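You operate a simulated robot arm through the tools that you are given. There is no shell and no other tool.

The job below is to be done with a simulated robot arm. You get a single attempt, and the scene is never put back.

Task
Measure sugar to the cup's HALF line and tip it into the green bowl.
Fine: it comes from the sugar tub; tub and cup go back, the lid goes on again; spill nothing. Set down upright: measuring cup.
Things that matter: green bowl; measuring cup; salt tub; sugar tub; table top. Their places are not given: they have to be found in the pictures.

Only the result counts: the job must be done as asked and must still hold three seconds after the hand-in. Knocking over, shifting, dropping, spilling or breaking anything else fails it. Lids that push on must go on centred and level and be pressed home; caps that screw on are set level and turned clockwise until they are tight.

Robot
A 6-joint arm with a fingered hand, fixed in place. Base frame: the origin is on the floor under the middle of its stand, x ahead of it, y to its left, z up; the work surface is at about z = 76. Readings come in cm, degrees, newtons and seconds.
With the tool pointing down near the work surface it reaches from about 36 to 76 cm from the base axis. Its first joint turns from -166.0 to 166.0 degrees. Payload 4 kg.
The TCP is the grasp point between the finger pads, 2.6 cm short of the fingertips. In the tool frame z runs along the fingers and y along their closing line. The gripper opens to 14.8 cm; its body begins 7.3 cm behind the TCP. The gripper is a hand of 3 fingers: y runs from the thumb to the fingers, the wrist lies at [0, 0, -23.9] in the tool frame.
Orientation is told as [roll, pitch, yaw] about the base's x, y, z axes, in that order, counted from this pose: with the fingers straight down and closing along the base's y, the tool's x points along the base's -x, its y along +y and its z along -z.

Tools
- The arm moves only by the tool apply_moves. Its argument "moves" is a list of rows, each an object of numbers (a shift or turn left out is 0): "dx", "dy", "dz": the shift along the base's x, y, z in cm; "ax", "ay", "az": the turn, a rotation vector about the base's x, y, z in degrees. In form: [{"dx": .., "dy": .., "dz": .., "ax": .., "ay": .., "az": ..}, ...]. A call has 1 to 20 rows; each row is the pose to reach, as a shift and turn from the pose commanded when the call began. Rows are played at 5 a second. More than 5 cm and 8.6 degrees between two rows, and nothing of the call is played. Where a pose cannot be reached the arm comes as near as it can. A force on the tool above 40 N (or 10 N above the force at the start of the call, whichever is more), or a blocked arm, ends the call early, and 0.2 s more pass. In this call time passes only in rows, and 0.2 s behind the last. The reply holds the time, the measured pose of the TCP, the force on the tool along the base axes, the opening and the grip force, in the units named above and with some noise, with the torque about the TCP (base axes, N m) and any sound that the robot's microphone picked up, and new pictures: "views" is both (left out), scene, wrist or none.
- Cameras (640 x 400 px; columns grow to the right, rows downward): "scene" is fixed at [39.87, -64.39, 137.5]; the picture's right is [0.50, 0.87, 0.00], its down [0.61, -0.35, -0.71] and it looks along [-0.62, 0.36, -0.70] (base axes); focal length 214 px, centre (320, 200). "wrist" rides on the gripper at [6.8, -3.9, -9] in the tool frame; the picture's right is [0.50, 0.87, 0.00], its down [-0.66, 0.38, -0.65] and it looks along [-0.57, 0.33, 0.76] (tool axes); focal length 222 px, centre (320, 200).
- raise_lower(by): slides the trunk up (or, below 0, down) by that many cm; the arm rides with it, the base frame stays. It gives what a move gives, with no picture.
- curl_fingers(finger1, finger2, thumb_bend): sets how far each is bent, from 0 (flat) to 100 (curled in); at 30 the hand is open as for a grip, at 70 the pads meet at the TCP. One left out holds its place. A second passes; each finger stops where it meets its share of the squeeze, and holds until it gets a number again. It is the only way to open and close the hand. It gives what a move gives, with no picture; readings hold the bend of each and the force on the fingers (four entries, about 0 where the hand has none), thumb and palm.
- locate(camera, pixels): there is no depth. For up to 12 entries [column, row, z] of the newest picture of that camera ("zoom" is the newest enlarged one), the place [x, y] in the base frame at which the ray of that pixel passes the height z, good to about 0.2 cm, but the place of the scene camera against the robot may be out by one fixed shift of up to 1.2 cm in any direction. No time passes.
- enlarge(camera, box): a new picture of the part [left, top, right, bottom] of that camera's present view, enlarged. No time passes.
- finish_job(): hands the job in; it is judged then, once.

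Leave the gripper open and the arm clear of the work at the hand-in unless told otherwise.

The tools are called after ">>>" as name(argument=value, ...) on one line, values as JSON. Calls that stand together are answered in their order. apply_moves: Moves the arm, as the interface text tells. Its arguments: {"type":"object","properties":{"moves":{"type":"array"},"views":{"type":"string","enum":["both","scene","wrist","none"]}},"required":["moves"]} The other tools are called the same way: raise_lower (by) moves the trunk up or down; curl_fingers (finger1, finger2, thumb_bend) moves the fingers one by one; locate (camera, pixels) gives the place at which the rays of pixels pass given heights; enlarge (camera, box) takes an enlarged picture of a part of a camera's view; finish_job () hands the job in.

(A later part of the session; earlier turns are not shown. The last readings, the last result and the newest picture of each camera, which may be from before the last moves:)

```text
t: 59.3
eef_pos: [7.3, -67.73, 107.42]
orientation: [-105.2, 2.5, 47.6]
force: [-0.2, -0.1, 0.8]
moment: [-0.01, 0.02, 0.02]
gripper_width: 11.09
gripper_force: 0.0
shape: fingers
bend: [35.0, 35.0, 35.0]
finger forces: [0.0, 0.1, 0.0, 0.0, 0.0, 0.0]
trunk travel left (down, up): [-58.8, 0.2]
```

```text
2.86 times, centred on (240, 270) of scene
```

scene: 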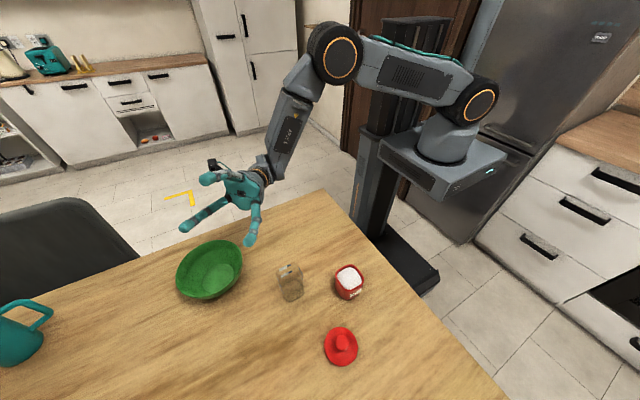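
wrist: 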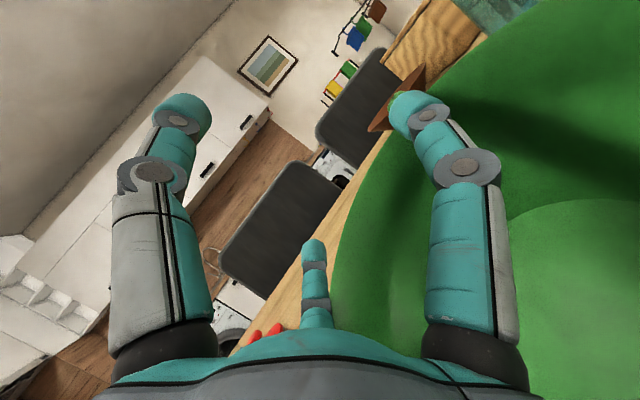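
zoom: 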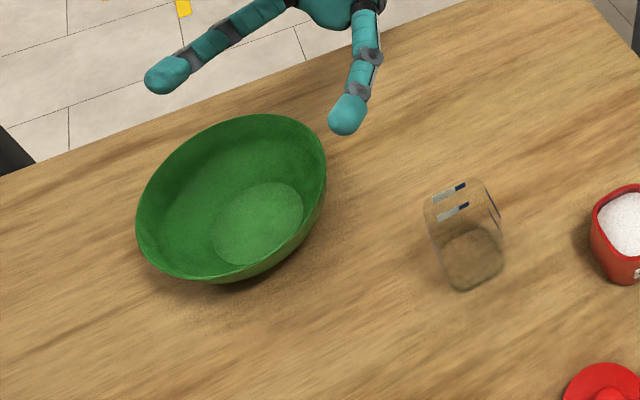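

The elbow is healthy again. The bowl was nudged about 4 cm: its base centre moved from px (218.5,288.5) to (218,278) in the scene. I'll fix that. First I'll unroll the hand to tool-down in the air, well inside reach.

>>> apply_moves(moves=[{"ax": 5.46, "ay": 5.98, "dx": 0.4, "dy": 0.6}, {"ax": 10.9, "ay": 11.95, "dx": 0.8, "dy": 1.2}, {"ax": 16.4, "ay": 17.9, "dx": 1.2, "dy": 1.8}, {"ax": 21.8, "ay": 23.9, "dx": 1.6, "dy": 2.4}, {"ax": 27.3, "ay": 29.9, "dx": 2, "dy": 3}, {"ax": 32.8, "ay": 35.9, "dx": 2.4, "dy": 3.6}, {"ax": 38.2, "ay": 41.8, "dx": 2.8, "dy": 4.2}, {"ax": 43.7, "ay": 47.8, "dx": 3.2, "dy": 4.8}, {"ax": 49.1, "ay": 53.8, "dx": 3.6, "dy": 5.4}, {"ax": 54.6, "ay": 59.8, "dx": 4, "dy": 6}, {"ax": 60, "ay": 65.7, "dx": 4.4, "dy": 6.6}, {"ax": 65.5, "ay": 71.7, "dx": 4.7, "dy": 6.7}, {"ax": 70.8, "ay": 77.5, "dx": 4.7, "dy": 6.7}], views="scene")

>>> locate(camera="scene", pixels=[[218.5, 288.5, 76.5], [218.3, 278, 76.5], [174, 287.5, 84], [175.7, 277, 84], [243, 275, 84], [242, 257.8, 84], [220, 248.5, 84], [217.3, 239.6, 84], [210, 311, 84], [203.3, 299, 84]])

```text
t: 62.1
eef_pos: [12.24, -60.93, 107.48]
orientation: [0.0, -0.8, 49.9]
force: [-0.6, -0.5, 0.2]
moment: [0.05, -0.01, 0.01]
gripper_width: 11.07
gripper_force: 0.0
shape: fingers
bend: [35.0, 35.0, 35.0]
finger forces: [0.0, 0.1, 0.0, 0.0, 0.1, 0.0]
trunk travel left (down, up): [-58.8, 0.2]
```

scene: 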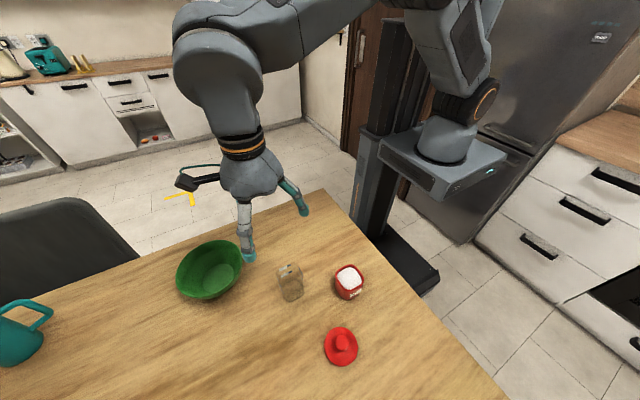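

```text
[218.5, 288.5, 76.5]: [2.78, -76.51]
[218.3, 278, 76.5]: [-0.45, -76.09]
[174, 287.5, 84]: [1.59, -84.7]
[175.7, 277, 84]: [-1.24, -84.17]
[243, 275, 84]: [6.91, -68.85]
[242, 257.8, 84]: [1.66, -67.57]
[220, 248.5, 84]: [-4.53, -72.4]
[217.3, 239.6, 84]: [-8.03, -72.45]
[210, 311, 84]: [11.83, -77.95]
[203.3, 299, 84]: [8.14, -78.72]
```

The hand is back to tool-down. The bowl's base moved by about (-3.2,+0.4). I'll close the fingers into a bundle, tilt slightly, go inside the bowl and push it back +x from the inside, low down. First I'll close the fingers and move above the bowl.

>>> curl_fingers(finger1=70, finger2=70, thumb_bend=70)

>>> apply_moves(moves=[{"dx": -3, "dy": -2.5, "ax": -4.2, "ay": -4.65}, {"dx": -6, "dy": -5, "ax": -8.4, "ay": -9.3}, {"dx": -9.5, "dy": -8, "ax": -12.6, "ay": -14}, {"dx": -13.5, "dy": -11, "ax": -16.7, "ay": -18.6}], views="scene")

```text
t: 63.1
eef_pos: [12.12, -60.78, 107.41]
orientation: [-0.2, -0.8, 50.0]
force: [0.4, -0.4, -0.2]
moment: [0.04, -0.01, -0.01]
gripper_width: 0.01
gripper_force: 0.0
shape: fingers
bend: [69.0, 69.0, 70.0]
finger forces: [0.0, 0.0, 0.0, 0.0, 0.0, 0.0]
trunk travel left (down, up): [-58.8, 0.2]
```

```text
t: 64.1
eef_pos: [-1.64, -71.75, 107.38]
orientation: [-25.3, 0.1, 50.2]
force: [0.2, -0.1, 0.6]
moment: [0.05, 0.04, -0.03]
gripper_width: 0.02
gripper_force: 0.1
shape: fingers
bend: [69.0, 69.0, 70.0]
finger forces: [0.1, 0.0, 0.0, 0.0, 0.0, 0.0]
trunk travel left (down, up): [-58.8, 0.2]
```

scene: 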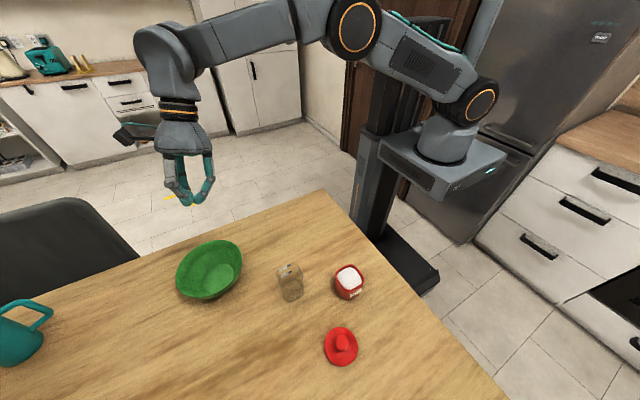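

The arm has plenty of bend here. Now I'll lower the trunk by 14.2 so the hand comes to z≈93.

>>> raise_lower(by=-14.2)

>>> apply_moves(moves=[{"dy": -1.8, "dz": -0.5}, {"dy": -3.6, "dx": 0.2, "dz": -1}])

>>> enlarge(camera="scene", box=[130, 200, 290, 320])

```text
t: 65.8
eef_pos: [-1.5, -71.92, 93.19]
orientation: [-25.1, 0.1, 50.2]
force: [-0.4, -0.4, 0.4]
moment: [0.03, -0.01, 0.0]
gripper_width: 0.03
gripper_force: 0.0
shape: fingers
bend: [69.0, 69.0, 70.0]
finger forces: [0.0, 0.0, 0.1, 0.1, 0.0, 0.0]
trunk travel left (down, up): [-44.6, 14.4]
```

```text
t: 66.4
eef_pos: [-1.08, -74.49, 91.85]
orientation: [-25.2, 0.0, 50.1]
force: [0.4, 0.1, 0.0]
moment: [-0.03, 0.0, -0.01]
gripper_width: 0.0
gripper_force: 0.1
shape: fingers
bend: [69.0, 69.0, 70.0]
finger forces: [0.1, 0.0, 0.1, 0.0, 0.0, 0.1]
out of reach, approached as far as the arm can: row 2
trunk travel left (down, up): [-44.6, 14.4]
```

scene: 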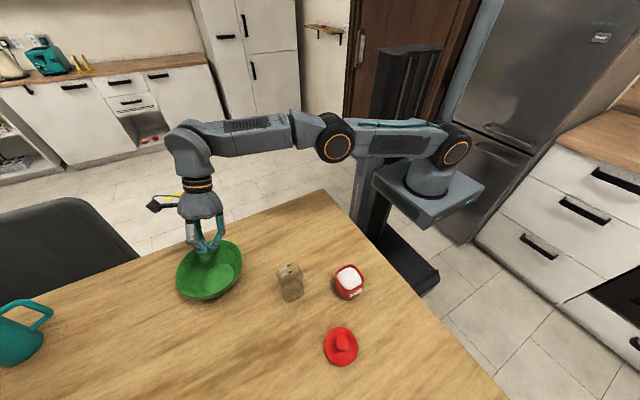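
wrist: 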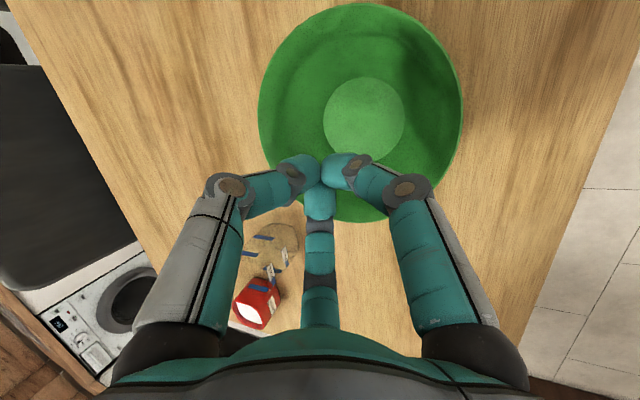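

```text
3.33 times, centred on (210, 260) of scene
```

zoom: 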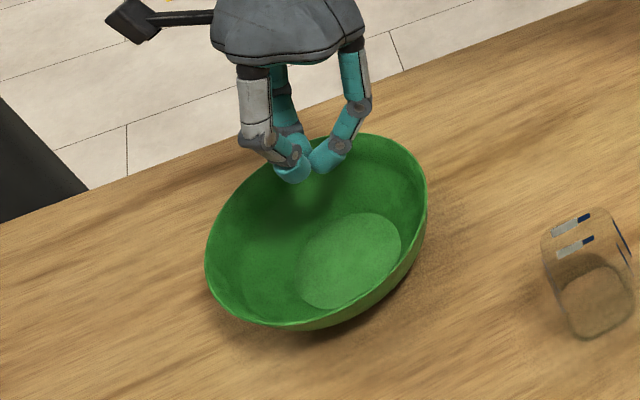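

This tilt direction puts the arm near full stretch, which I must avoid. I'll back inward a bit and turn the hand so it tilts straight outward (yaw ~0), which shortens the wrist reach.

>>> apply_moves(moves=[{"dy": 1.5, "az": -3}, {"dy": 3, "az": -10}, {"dy": 3.5, "az": -18}, {"dy": 3.5, "az": -26}, {"dy": 3.5, "az": -34}, {"dy": 3.5, "az": -42}, {"dy": 3.5, "az": -50}], views="scene")

```text
t: 68.0
eef_pos: [-1.13, -71.01, 92.12]
orientation: [-25.2, 0.1, 0.1]
force: [-0.2, -0.3, 0.0]
moment: [-0.02, -0.01, 0.0]
gripper_width: 0.01
gripper_force: 0.1
shape: fingers
bend: [69.0, 69.0, 70.0]
finger forces: [0.1, 0.0, 0.0, 0.0, 0.0, 0.0]
trunk travel left (down, up): [-44.6, 14.4]
```

scene: 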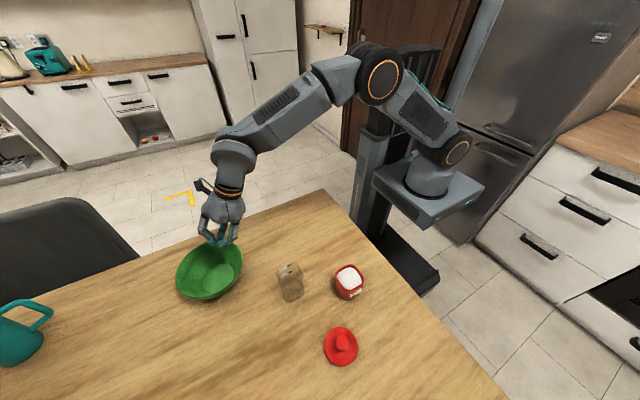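

Now the elbow is well bent. I'll move over the bowl centre and descend inside, watching the force.

>>> apply_moves(moves=[{"dx": 0.3, "dy": -2}, {"dx": 0.7, "dy": -4, "dz": -1}, {"dx": 0.7, "dy": -4, "dz": -4}, {"dx": 0.7, "dy": -4, "dz": -7}, {"dx": 0.7, "dy": -4, "dz": -9.5}])

>>> enlarge(camera="scene", box=[130, 200, 290, 320])

```text
t: 69.2
eef_pos: [-0.49, -75.03, 82.45]
orientation: [-25.2, -0.1, 0.1]
force: [-0.6, -0.1, 0.3]
moment: [0.0, -0.01, -0.01]
gripper_width: 0.02
gripper_force: 0.1
shape: fingers
bend: [69.0, 69.0, 70.0]
finger forces: [0.1, 0.0, 0.0, 0.0, 0.1, 0.0]
trunk travel left (down, up): [-44.6, 14.4]
```

scene: 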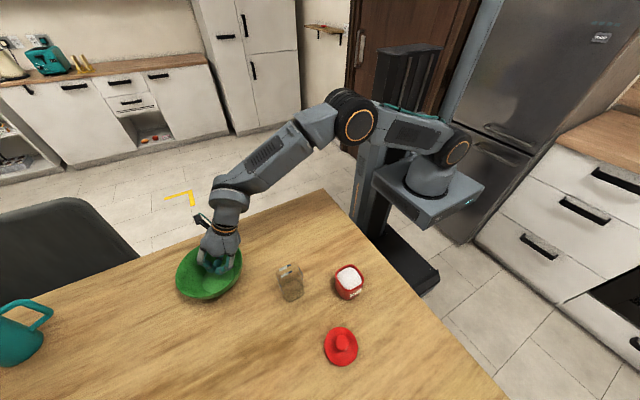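
wrist: 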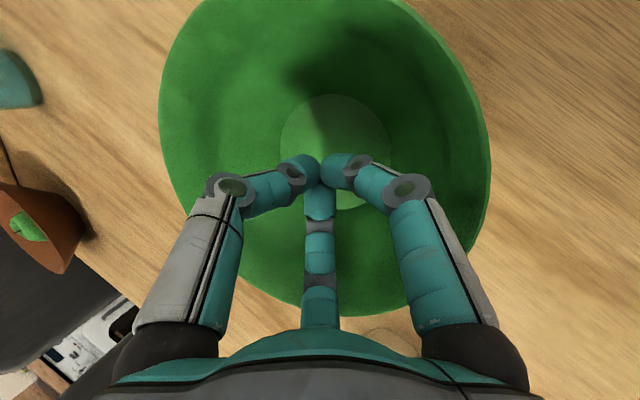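

```text
3.33 times, centred on (210, 260) of scene
```

zoom: 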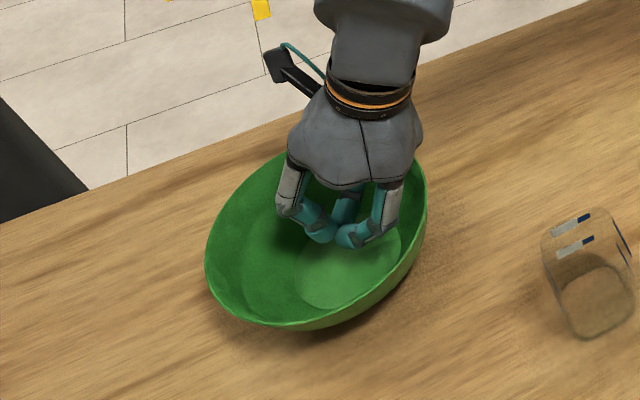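

The fingers are inside the bowl, clear of the floor. I'll go 1 cm lower and then move +x in small steps.

>>> apply_moves(moves=[{"dz": -0.6}, {"dz": -1.2}], views="none")

>>> apply_moves(moves=[{"dx": 0.5}, {"dx": 1.0}, {"dx": 1.5}, {"dx": 2.0}], views="scene")

```text
t: 69.8
eef_pos: [-0.42, -74.9, 81.26]
orientation: [-25.1, 0.1, 0.1]
force: [-0.4, 0.1, 0.0]
moment: [-0.01, -0.01, 0.01]
gripper_width: 0.0
gripper_force: 0.1
shape: fingers
bend: [69.0, 69.0, 70.0]
finger forces: [0.0, 0.0, 0.0, 0.1, 0.1, 0.1]
trunk travel left (down, up): [-44.6, 14.4]
```

```text
t: 70.8
eef_pos: [1.62, -74.88, 81.34]
orientation: [-25.2, 0.1, 0.1]
force: [-0.1, -0.3, 0.1]
moment: [-0.01, 0.01, 0.06]
gripper_width: 0.0
gripper_force: 0.1
shape: fingers
bend: [69.0, 69.0, 70.0]
finger forces: [0.1, 0.1, 0.0, 0.0, 0.0, 0.0]
trunk travel left (down, up): [-44.6, 14.4]
```

scene: 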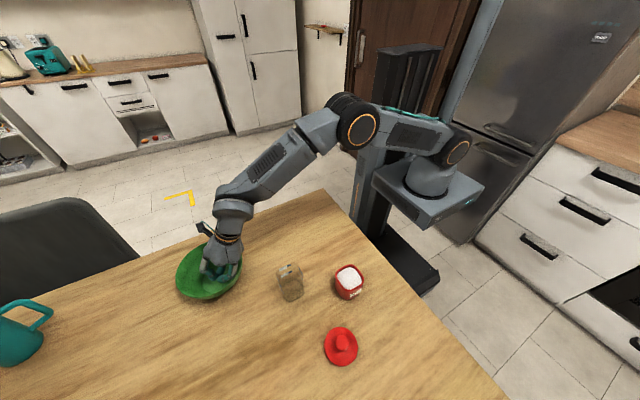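

No contact yet after 2 cm, so I'll continue +x in 0.4 cm steps.

>>> apply_moves(moves=[{"dx": 0.4}, {"dx": 0.8}, {"dx": 1.2}], views="none")

>>> apply_moves(moves=[{"dx": 0.4}, {"dx": 0.8}], views="scene")

>>> enlarge(camera="scene", box=[130, 200, 290, 320])

```text
t: 71.6
eef_pos: [2.77, -74.92, 81.4]
orientation: [-25.2, 0.1, 0.1]
force: [-0.1, -0.5, -0.3]
moment: [0.0, -0.02, -0.02]
gripper_width: 0.01
gripper_force: 0.0
shape: fingers
bend: [69.0, 70.0, 70.0]
finger forces: [0.0, 0.4, 0.1, 0.0, 0.1, 0.0]
trunk travel left (down, up): [-44.6, 14.4]
```

```text
t: 72.2
eef_pos: [3.73, -75.13, 81.44]
orientation: [-25.3, 0.1, 0.1]
force: [0.2, -0.9, 0.3]
moment: [0.01, -0.03, 0.01]
gripper_width: 0.0
gripper_force: 0.1
shape: fingers
bend: [69.0, 70.0, 70.0]
finger forces: [0.1, 0.2, 0.1, 0.0, 0.1, 0.0]
trunk travel left (down, up): [-44.6, 14.4]
```

scene: 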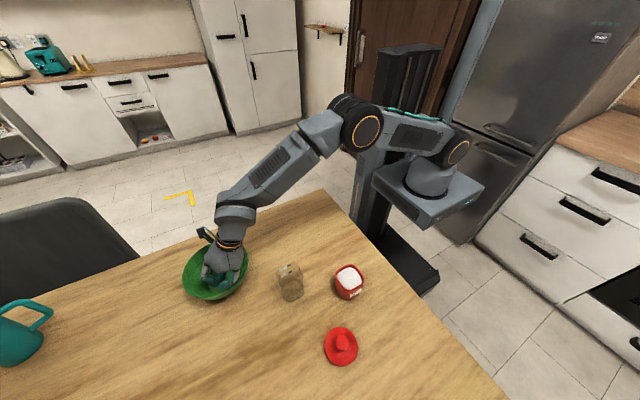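

```text
3.33 times, centred on (210, 260) of scene
```

zoom: 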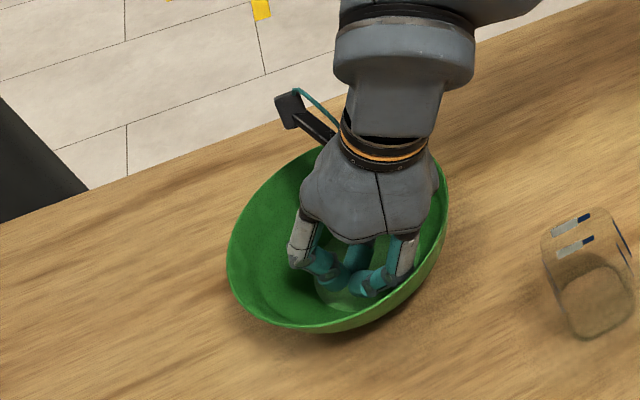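

The bowl moved, but partly in +y as well, so it now needs about (+1.8,-1.6) more. I'll step back slightly and push along (+0.75,-0.66) from inside in small steps.

>>> apply_moves(moves=[{"dx": -0.5}, {"dx": -1.0}, {"dx": -0.7, "dy": -0.4}, {"dx": -0.4, "dy": -0.7}, {"dx": 0, "dy": -1.0}], views="none")

>>> apply_moves(moves=[{"dx": 0.3, "dy": -0.26}, {"dx": 0.6, "dy": -0.53}], views="scene")

>>> enlarge(camera="scene", box=[130, 200, 290, 320])

```text
t: 73.4
eef_pos: [3.55, -76.17, 81.39]
orientation: [-25.3, 0.1, 0.1]
force: [-0.3, 0.2, 0.7]
moment: [0.03, -0.05, -0.02]
gripper_width: 0.01
gripper_force: 0.1
shape: fingers
bend: [69.0, 70.0, 70.0]
finger forces: [0.0, 0.0, 0.0, 0.0, 0.1, 0.0]
trunk travel left (down, up): [-44.6, 14.4]
```

```text
t: 74.0
eef_pos: [4.17, -76.61, 81.38]
orientation: [-25.1, 0.2, 0.1]
force: [-0.5, -0.2, -0.4]
moment: [-0.03, 0.0, -0.02]
gripper_width: 0.0
gripper_force: 0.1
shape: fingers
bend: [69.0, 70.0, 70.0]
finger forces: [0.0, 0.1, 0.1, 0.0, 0.0, 0.1]
trunk travel left (down, up): [-44.6, 14.4]
```

scene: 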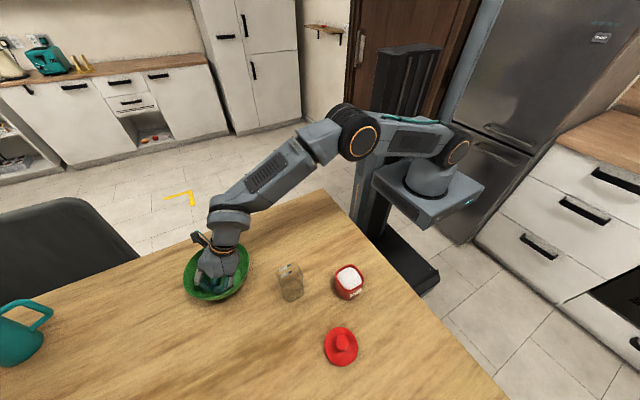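

```text
3.33 times, centred on (210, 260) of scene
```

zoom: 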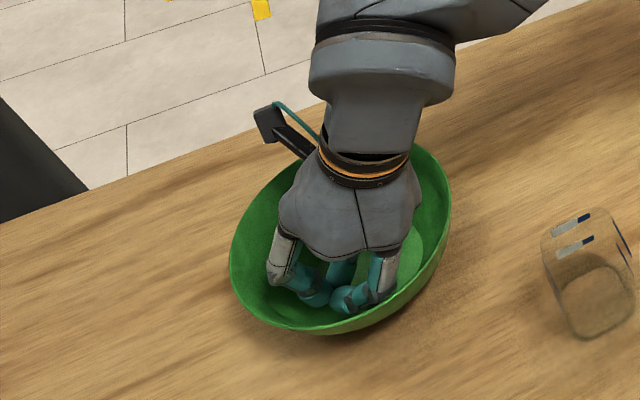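

The bowl moves slowly with contact on its near inner wall. I'll keep pushing with a bit more -y.

>>> apply_moves(moves=[{"dx": 0.2, "dy": -0.3}, {"dx": 0.4, "dy": -0.6}, {"dx": 0.6, "dy": -0.9}], views="scene")

>>> enlarge(camera="scene", box=[130, 200, 290, 320])

```text
t: 74.8
eef_pos: [4.69, -77.41, 81.28]
orientation: [-25.3, 0.1, 0.1]
force: [-0.7, 0.2, 0.2]
moment: [0.0, -0.01, 0.0]
gripper_width: 0.01
gripper_force: 0.2
shape: fingers
bend: [69.0, 70.0, 70.0]
finger forces: [0.0, 0.4, 0.0, 0.1, 0.1, 0.1]
trunk travel left (down, up): [-44.6, 14.4]
```

scene: 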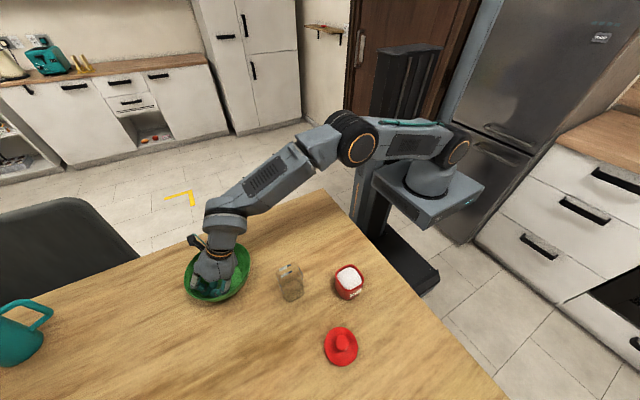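

```text
3.33 times, centred on (210, 260) of scene
```

zoom: 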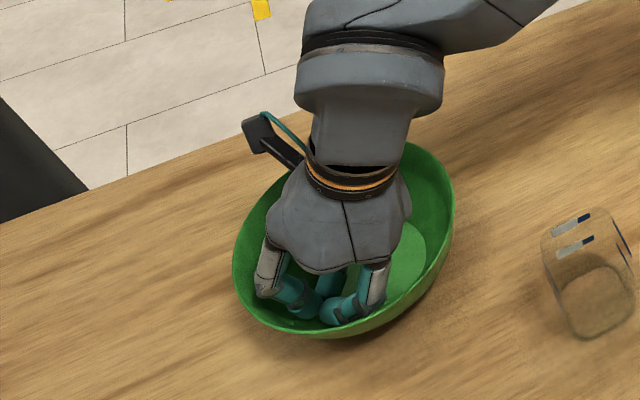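

The bowl needs about (+1.8,-2.6) more. To keep the arm away from full stretch while pushing outward, I'll first tilt the tool 15° more outward, then push on in small steps.

>>> apply_moves(moves=[{"ax": -5, "dy": 0.4, "dx": -0.2}, {"ax": -10, "dy": 0.8, "dx": -0.4}, {"ax": -15, "dy": 1.0, "dx": -0.5}], views="none")

>>> apply_moves(moves=[{"dx": 0.3, "dy": -0.5}, {"dx": 0.6, "dy": -1.0}, {"dx": 0.9, "dy": -1.4}, {"dx": 1.1, "dy": -1.8}], views="scene")

>>> enlarge(camera="scene", box=[130, 200, 290, 320])

```text
t: 75.6
eef_pos: [4.32, -76.39, 81.41]
orientation: [-40.2, 0.1, 0.2]
force: [-0.1, 0.1, 0.6]
moment: [-0.03, 0.0, 0.0]
gripper_width: 0.0
gripper_force: 0.1
shape: fingers
bend: [69.0, 70.0, 70.0]
finger forces: [0.0, 0.1, 0.0, 0.1, 0.0, 0.1]
trunk travel left (down, up): [-44.6, 14.4]
```

```text
t: 76.6
eef_pos: [5.3, -78.31, 81.38]
orientation: [-40.2, -0.1, 0.2]
force: [0.3, -0.5, -0.6]
moment: [-0.02, -0.02, 0.0]
gripper_width: 0.01
gripper_force: 0.1
shape: fingers
bend: [69.0, 70.0, 70.0]
finger forces: [0.1, 0.0, 0.1, 0.0, 0.0, 0.0]
trunk travel left (down, up): [-44.6, 14.4]
```

scene: 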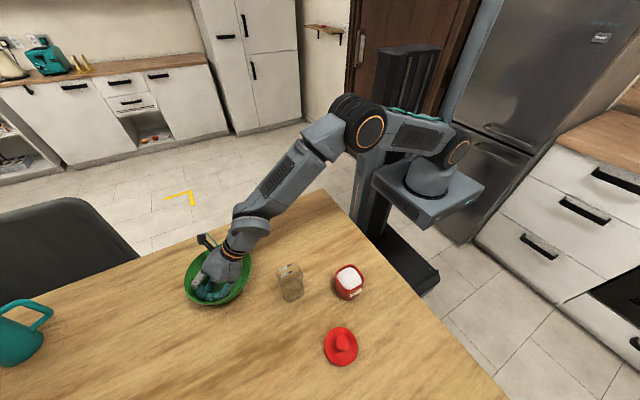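

```text
3.33 times, centred on (210, 260) of scene
```

zoom: 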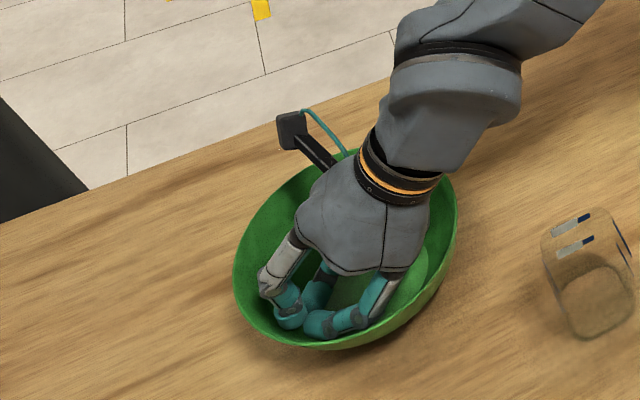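

I'd rather measure accurately now. I'll lift the hand straight out of the bowl and look at it unobstructed.

>>> apply_moves(moves=[{"dz": 3, "dy": 0.5}, {"dz": 6, "dy": 1.5}, {"dz": 9, "dy": 4}, {"dz": 11, "dy": 8}, {"dz": 12, "dy": 12}, {"dz": 12, "dy": 16}])

>>> enlarge(camera="scene", box=[0, 200, 320, 400])

```text
t: 78.0
eef_pos: [5.4, -62.21, 93.31]
orientation: [-40.1, 0.2, 0.0]
force: [-0.6, -0.2, 0.8]
moment: [0.03, -0.02, 0.02]
gripper_width: 0.02
gripper_force: 0.0
shape: fingers
bend: [69.0, 70.0, 70.0]
finger forces: [0.1, 0.0, 0.0, 0.0, 0.0, 0.0]
trunk travel left (down, up): [-44.6, 14.4]
```

scene: 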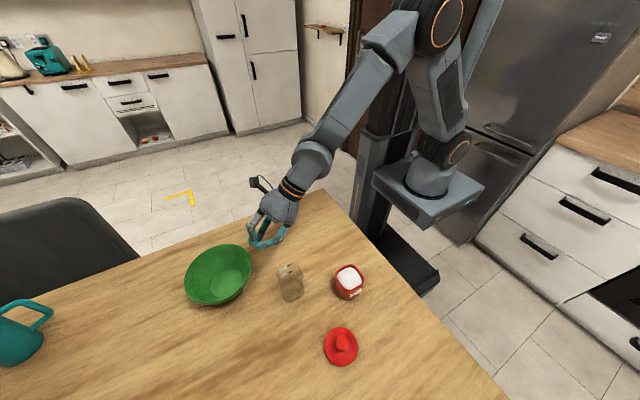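
wrist: 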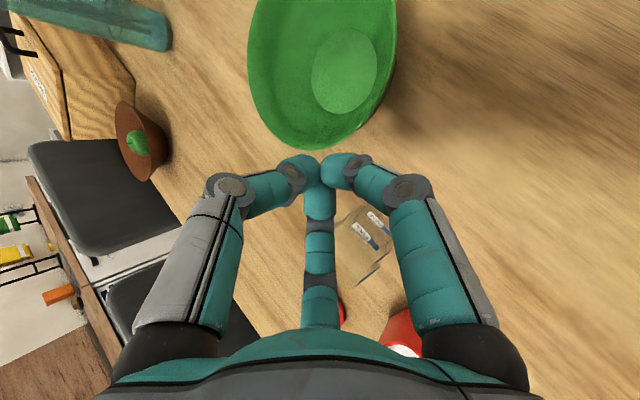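

```text
2.00 times, centred on (160, 300) of scene
```

zoom: 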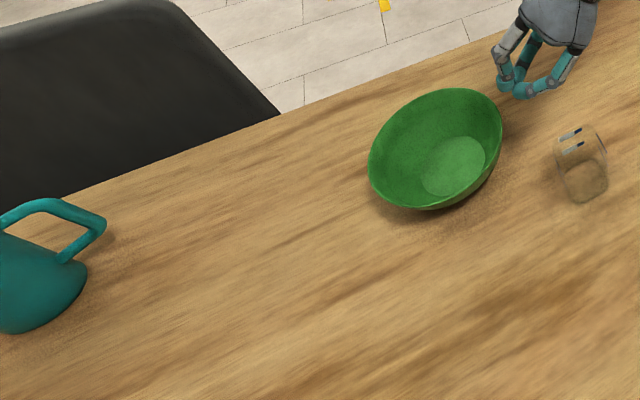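

Comparing with the first picture, the bowl's base centre must still move about (+0.35,-2.3). I'll go back in at x≈2.6, y≈-77 with this outward tilt and push toward -y.

>>> locate(camera="scene", pixels=[[226.5, 283.5, 76.5], [218.5, 288.5, 76.5]])

>>> apply_moves(moves=[{"dx": -0.7, "dy": -4}, {"dx": -1.4, "dy": -8}, {"dx": -2.2, "dy": -12}, {"dx": -2.8, "dy": -14.8}, {"dx": -2.8, "dy": -14.8, "dz": -4}, {"dx": -2.8, "dy": -14.8, "dz": -8}, {"dx": -2.8, "dy": -14.8, "dz": -11.8}], views="none")

>>> apply_moves(moves=[{"dy": -0.5}, {"dy": -1.0}, {"dy": -1.5}, {"dy": -2.0}], views="scene")

>>> enlarge(camera="scene", box=[0, 200, 320, 400])

```text
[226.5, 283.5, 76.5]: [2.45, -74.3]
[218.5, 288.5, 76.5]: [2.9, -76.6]
```

```text
t: 79.6
eef_pos: [2.23, -77.27, 81.32]
orientation: [-40.2, 0.1, 0.1]
force: [0.0, -0.3, -0.3]
moment: [0.0, 0.01, 0.0]
gripper_width: 0.0
gripper_force: 0.0
shape: fingers
bend: [69.0, 70.0, 70.0]
finger forces: [0.0, 0.0, 0.0, 0.0, 0.1, 0.0]
trunk travel left (down, up): [-44.6, 14.4]
```

```text
t: 80.6
eef_pos: [2.42, -79.12, 81.51]
orientation: [-40.1, 0.0, 0.1]
force: [0.0, 0.3, 0.9]
moment: [-0.01, 0.01, 0.01]
gripper_width: 0.0
gripper_force: 0.1
shape: fingers
bend: [69.0, 70.0, 70.0]
finger forces: [0.0, 0.0, 0.0, 0.0, 0.0, 0.0]
trunk travel left (down, up): [-44.6, 14.4]
```

scene: 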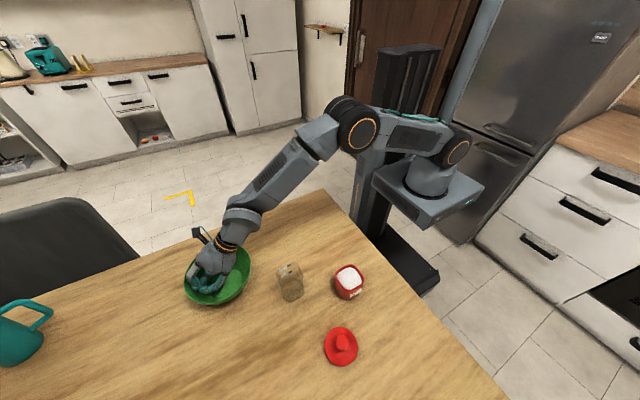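

```text
2.00 times, centred on (160, 300) of scene
```

zoom: 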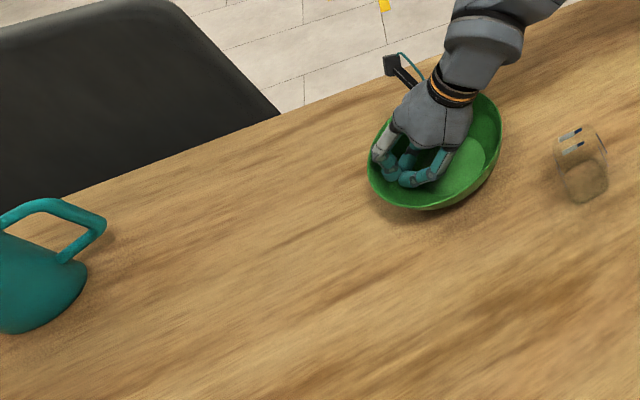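

No contact yet. I'll continue -y in small steps.

>>> apply_moves(moves=[{"dy": -0.4}, {"dy": -0.8}, {"dy": -1.2}, {"dy": -1.5}], views="none")

>>> enlarge(camera="scene", box=[0, 200, 320, 400])

```text
t: 81.6
eef_pos: [2.47, -80.44, 81.63]
orientation: [-40.2, 0.1, 0.0]
force: [-0.9, 2.0, 0.4]
moment: [0.01, -0.02, 0.01]
gripper_width: 0.01
gripper_force: 1.0
shape: fingers
bend: [69.0, 70.0, 70.0]
finger forces: [0.1, 0.0, 0.0, 0.1, 1.7, 0.0]
trunk travel left (down, up): [-44.6, 14.4]
```

```text
2.00 times, centred on (160, 300) of scene
```

zoom: 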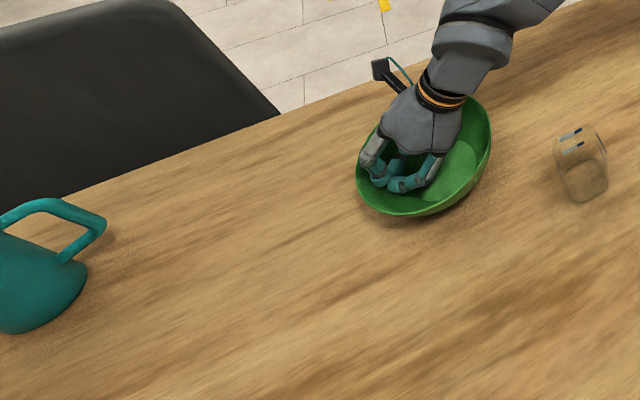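

The bowl is moving as wanted; about 1 cm more is needed in -y.

>>> apply_moves(moves=[{"dy": -0.3}, {"dy": -0.6}, {"dy": -0.9}], views="none")

>>> apply_moves(moves=[{"dz": 3, "dy": 1.5}, {"dz": 6, "dy": 3}, {"dz": 9, "dy": 6}, {"dz": 11, "dy": 10}, {"dz": 12, "dy": 14}, {"dz": 12, "dy": 18}], views="scene")

>>> enlarge(camera="scene", box=[0, 200, 320, 400])

```text
t: 82.4
eef_pos: [2.44, -81.58, 81.49]
orientation: [-40.2, 0.1, 0.1]
force: [0.2, 0.7, 0.2]
moment: [0.01, 0.01, 0.01]
gripper_width: 0.02
gripper_force: 0.1
shape: fingers
bend: [69.0, 70.0, 70.0]
finger forces: [0.1, 0.0, 0.0, 0.1, 0.1, 0.0]
trunk travel left (down, up): [-44.6, 14.4]
```

```text
t: 83.8
eef_pos: [2.56, -63.61, 93.39]
orientation: [-40.2, 0.2, 0.1]
force: [-0.9, -0.2, -0.7]
moment: [-0.03, -0.01, 0.02]
gripper_width: 0.02
gripper_force: 0.0
shape: fingers
bend: [69.0, 70.0, 70.0]
finger forces: [0.0, 0.0, 0.0, 0.0, 0.0, 0.0]
trunk travel left (down, up): [-44.6, 14.4]
```

scene: 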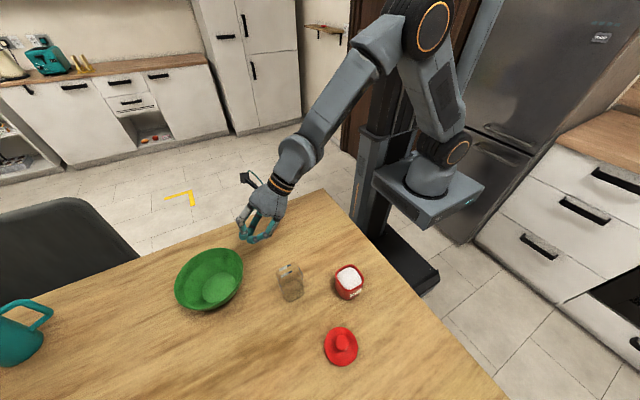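

```text
2.00 times, centred on (160, 300) of scene
```

zoom: 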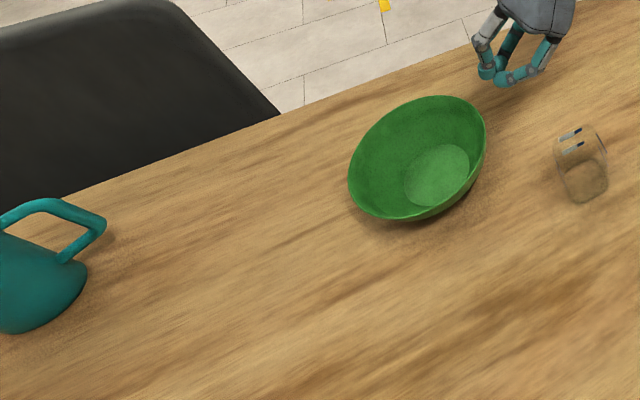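

The bowl is back where it started: rim left (348,172), top (443,96) and base (437,177) match the first picture. Now I'll return the hand to tool-down and head back above the tub, opening the fingers.

>>> apply_moves(moves=[{"ax": 8, "dz": 1, "dx": 1, "dy": 2}, {"ax": 16, "dz": 2, "dx": 2, "dy": 4}, {"ax": 24, "dz": 3, "dx": 3, "dy": 6}, {"ax": 32, "dz": 3, "dx": 4, "dy": 8}, {"ax": 40.2, "dz": 3, "dx": 5, "dy": 9}], views="none")

>>> apply_moves(moves=[{"az": 7.5, "dx": 2.2, "dy": 1.6}, {"az": 15, "dx": 4.5, "dy": 3.3}, {"az": 22.5, "dx": 6.7, "dy": 5}, {"az": 30, "dx": 9, "dy": 6.6}, {"az": 37.5, "dx": 11.2, "dy": 8.2}, {"az": 45, "dx": 13.5, "dy": 9.7}], views="none")

>>> curl_fingers(finger1=35, finger2=35, thumb_bend=35)

```text
t: 85.0
eef_pos: [7.84, -54.6, 96.59]
orientation: [0.0, 0.1, 0.2]
force: [-0.2, -0.4, -0.9]
moment: [-0.01, -0.05, -0.01]
gripper_width: 0.03
gripper_force: 0.0
shape: fingers
bend: [69.0, 70.0, 70.0]
finger forces: [0.0, 0.1, 0.1, 0.0, 0.0, 0.1]
trunk travel left (down, up): [-44.6, 14.4]
```

```text
t: 86.4
eef_pos: [21.5, -44.82, 96.52]
orientation: [-0.1, 0.1, 45.2]
force: [-0.4, 0.7, 0.2]
moment: [-0.03, -0.01, 0.02]
gripper_width: 0.01
gripper_force: 0.1
shape: fingers
bend: [69.0, 70.0, 70.0]
finger forces: [0.0, 0.0, 0.1, 0.0, 0.1, 0.0]
trunk travel left (down, up): [-44.6, 14.4]
```

```text
t: 87.4
eef_pos: [21.52, -44.71, 96.5]
orientation: [0.0, -0.1, 45.1]
force: [0.3, 0.0, -0.2]
moment: [-0.02, 0.01, 0.02]
gripper_width: 11.08
gripper_force: 0.0
shape: fingers
bend: [35.0, 35.0, 35.0]
finger forces: [0.0, 0.0, 0.0, 0.0, 0.0, 0.0]
trunk travel left (down, up): [-44.6, 14.4]
```

Before gripping the tub, I'll hover over the cup and measure its exact position from two yaw angles.

>>> apply_moves(moves=[{"dx": -2, "dy": -3.6}, {"dx": -4, "dy": -7.2}, {"dx": -6, "dy": -10.8}, {"dx": -7.8, "dy": -14.2}], views="wrist")

>>> enlarge(camera="wrist", box=[240, 20, 400, 170])

>>> apply_moves(moves=[{"az": 8}, {"az": 16}, {"az": 24}, {"az": 32}, {"az": 40}, {"az": 48}, {"az": 56}, {"az": 64}, {"az": 72}, {"az": 80}, {"az": 88}, {"az": 90}], views="wrist")

>>> enlarge(camera="wrist", box=[240, 20, 400, 170])

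```text
t: 88.4
eef_pos: [13.48, -58.62, 96.62]
orientation: [0.1, 0.0, 45.0]
force: [-0.4, -0.3, 0.0]
moment: [-0.01, -0.02, 0.0]
gripper_width: 11.09
gripper_force: 0.2
shape: fingers
bend: [35.0, 35.0, 35.0]
finger forces: [0.0, 0.0, 0.0, 0.0, 0.0, 0.0]
trunk travel left (down, up): [-44.6, 14.4]
```

wrist: 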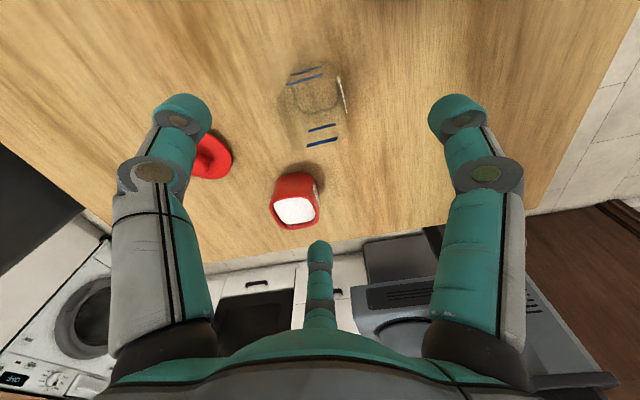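

```text
2.67 times, centred on (320, 95) of wrist
```

zoom: 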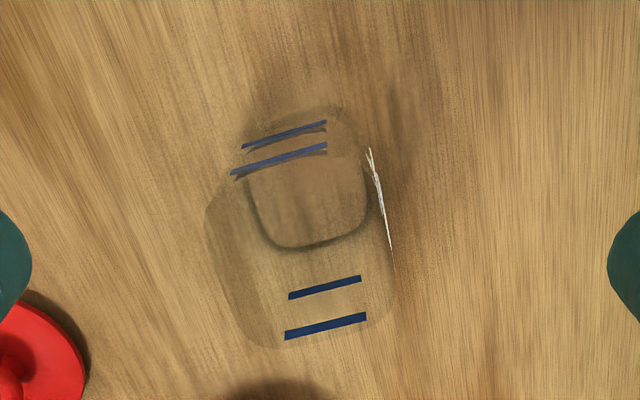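

```text
t: 91.0
eef_pos: [13.38, -59.06, 96.5]
orientation: [0.0, 0.0, 135.4]
force: [0.1, -0.5, 0.0]
moment: [-0.01, -0.02, 0.03]
gripper_width: 11.07
gripper_force: 0.1
shape: fingers
bend: [35.0, 35.0, 35.0]
finger forces: [0.0, 0.1, 0.0, 0.1, 0.1, 0.0]
trunk travel left (down, up): [-44.6, 14.4]
```

wrist: 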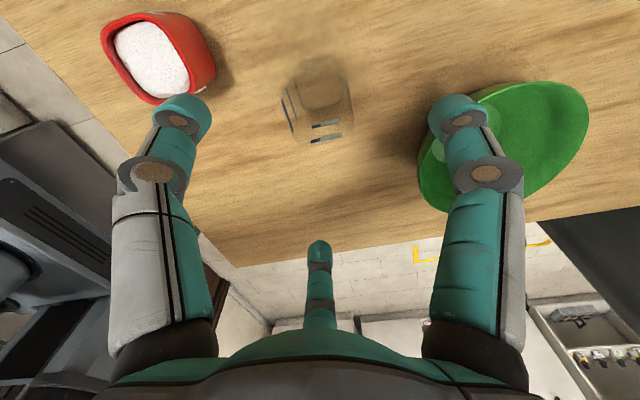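

```text
2.67 times, centred on (320, 95) of wrist
```

zoom: 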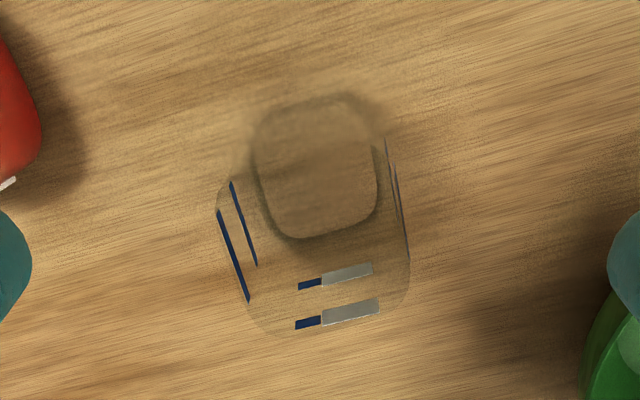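

From the two views the cup centre is about (14.1,-58.8), its rim at z≈85.3, FULL ≈84.1 and HALF ≈81.2. Now I'll go back above the tub at yaw 45.

>>> apply_moves(moves=[{"az": -8}, {"az": -16}, {"az": -24}, {"az": -32, "dx": 1, "dy": 2}, {"az": -40, "dx": 2, "dy": 4}, {"az": -48, "dx": 3, "dy": 6}, {"az": -56, "dx": 4, "dy": 8}, {"az": -64, "dx": 5, "dy": 10}, {"az": -72, "dx": 6, "dy": 12}, {"az": -80, "dx": 7, "dy": 13.5}, {"az": -88, "dx": 7.5, "dy": 14}, {"az": -90.2, "dx": 7.5, "dy": 14}], views="wrist")

>>> enlarge(camera="wrist", box=[240, 30, 400, 180])

```text
t: 93.6
eef_pos: [20.77, -44.92, 96.59]
orientation: [0.0, 0.0, 44.9]
force: [0.8, -0.1, 0.3]
moment: [0.01, 0.04, 0.0]
gripper_width: 11.06
gripper_force: 0.0
shape: fingers
bend: [35.0, 35.0, 35.0]
finger forces: [0.0, 0.0, 0.0, 0.0, 0.0, 0.0]
trunk travel left (down, up): [-44.6, 14.4]
```

wrist: 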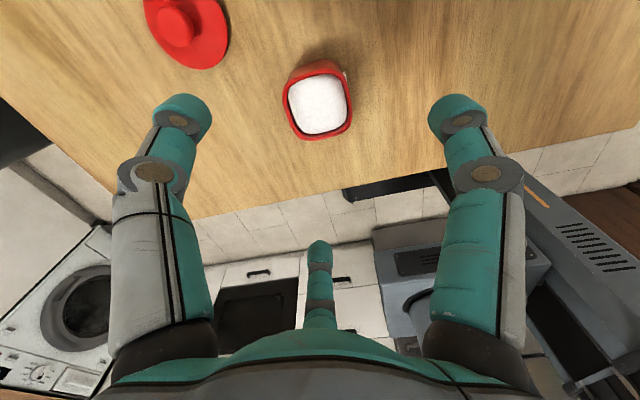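

```text
2.67 times, centred on (320, 105) of wrist
```

zoom: 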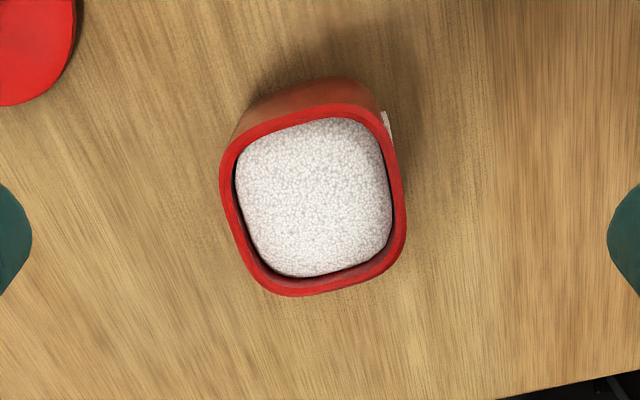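

The tub sits a little to the side (rim centre at column ~317). I'll shift +0.44 in x and descend to about z=82.5 for a check.

>>> apply_moves(moves=[{"dx": 0.44, "dz": -4}, {"dx": 0.44, "dz": -8}, {"dx": 0.44, "dz": -11}, {"dx": 0.44, "dz": -14}], views="wrist")

>>> enlarge(camera="wrist", box=[200, 60, 440, 230])

```text
t: 94.6
eef_pos: [21.37, -44.82, 82.51]
orientation: [-0.1, 0.0, 44.9]
force: [0.8, 0.2, -0.4]
moment: [-0.01, 0.02, 0.01]
gripper_width: 11.08
gripper_force: 0.1
shape: fingers
bend: [35.0, 35.0, 35.0]
finger forces: [0.1, 0.0, 0.0, 0.0, 0.1, 0.0]
trunk travel left (down, up): [-44.6, 14.4]
```

wrist: 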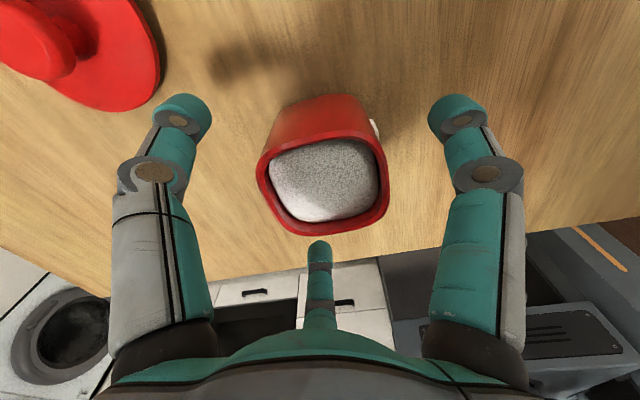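

```text
2.35 times, centred on (320, 145) of wrist
```

zoom: 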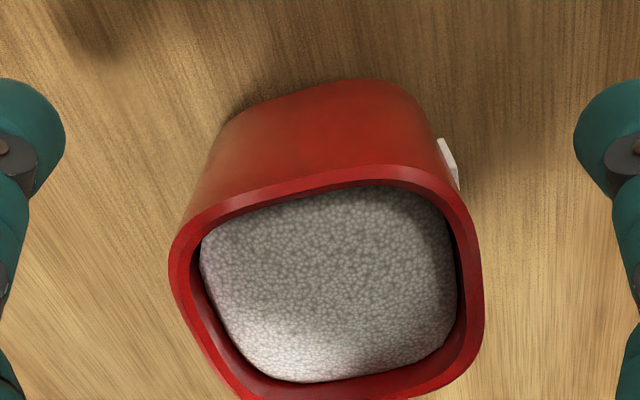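

The rim centre is now at column 323. I'll shift -0.22 in x, go down to z≈80.55 and close to light contact like before.

>>> apply_moves(moves=[{"dx": -0.22, "dy": 0.05, "dz": -1}, {"dx": -0.22, "dy": 0.05, "dz": -1.95}], views="none")

>>> curl_fingers(finger1=49, finger2=49, thumb_bend=47)

>>> curl_fingers(finger1=52, finger2=52, thumb_bend=50)

>>> enlarge(camera="wrist", box=[160, 60, 480, 260])

```text
t: 95.2
eef_pos: [20.99, -45.0, 80.46]
orientation: [-0.1, 0.0, 44.9]
force: [0.3, -0.7, 0.6]
moment: [0.0, -0.01, 0.01]
gripper_width: 11.09
gripper_force: 0.1
shape: fingers
bend: [35.0, 35.0, 35.0]
finger forces: [0.0, 0.0, 0.0, 0.0, 0.1, 0.0]
trunk travel left (down, up): [-44.6, 14.4]
```

```text
t: 96.2
eef_pos: [21.15, -44.97, 80.63]
orientation: [0.0, 0.0, 44.9]
force: [0.1, 0.1, -0.7]
moment: [0.0, -0.04, -0.03]
gripper_width: 6.93
gripper_force: 0.0
shape: fingers
bend: [49.0, 49.0, 47.0]
finger forces: [0.0, 0.0, 0.1, 0.1, 0.0, 0.0]
trunk travel left (down, up): [-44.6, 14.4]
```

```text
t: 97.2
eef_pos: [21.08, -44.98, 80.66]
orientation: [0.0, 0.0, 44.8]
force: [0.8, -0.6, -0.2]
moment: [0.0, 0.0, -0.01]
gripper_width: 6.09
gripper_force: 0.2
shape: fingers
bend: [52.0, 52.0, 50.0]
finger forces: [0.1, 0.0, 0.0, 0.1, 0.9, 0.0]
trunk travel left (down, up): [-44.6, 14.4]
```

```text
2.00 times, centred on (320, 160) of wrist
```

zoom: 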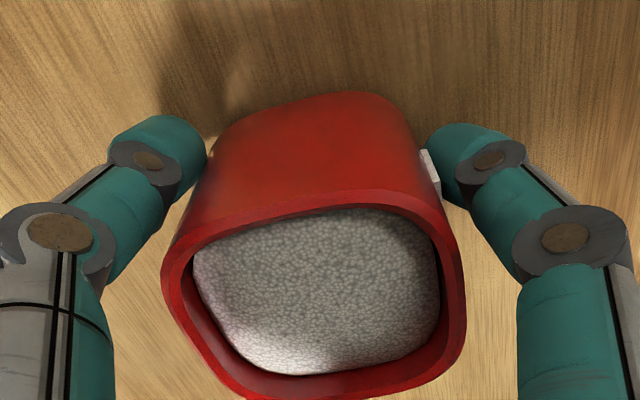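

Light contact is made. I'll squeeze progressively for a firm grip.

>>> curl_fingers(finger1=56, finger2=56, thumb_bend=54)

>>> curl_fingers(finger1=62, finger2=62, thumb_bend=61)

>>> enlarge(camera="wrist", box=[160, 60, 480, 260])

>>> enlarge(camera="scene", box=[290, 220, 400, 330])

```text
t: 98.2
eef_pos: [21.1, -45.08, 80.68]
orientation: [0.0, 0.0, 44.9]
force: [0.3, -1.4, 0.5]
moment: [-0.05, -0.08, 0.01]
gripper_width: 5.79
gripper_force: 5.3
shape: fingers
bend: [52.0, 53.0, 51.0]
finger forces: [2.8, 2.5, 0.1, 0.0, 4.7, 0.0]
trunk travel left (down, up): [-44.6, 14.4]
```

```text
t: 99.2
eef_pos: [20.94, -44.95, 80.61]
orientation: [-0.1, -0.1, 44.9]
force: [2.0, -2.4, 0.6]
moment: [-0.06, -0.06, -0.02]
gripper_width: 5.66
gripper_force: 14.1
shape: fingers
bend: [52.0, 53.0, 54.0]
finger forces: [8.1, 8.0, 0.0, 0.1, 11.7, 0.0]
trunk travel left (down, up): [-44.6, 14.4]
```

```text
2.00 times, centred on (320, 160) of wrist
```

zoom: 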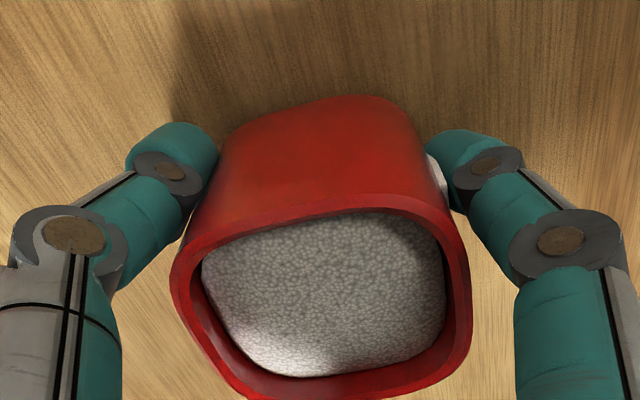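

```text
3.64 times, centred on (345, 275) of scene
```

zoom: 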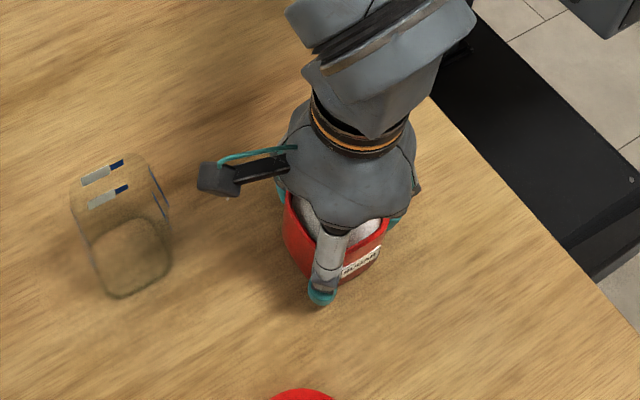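

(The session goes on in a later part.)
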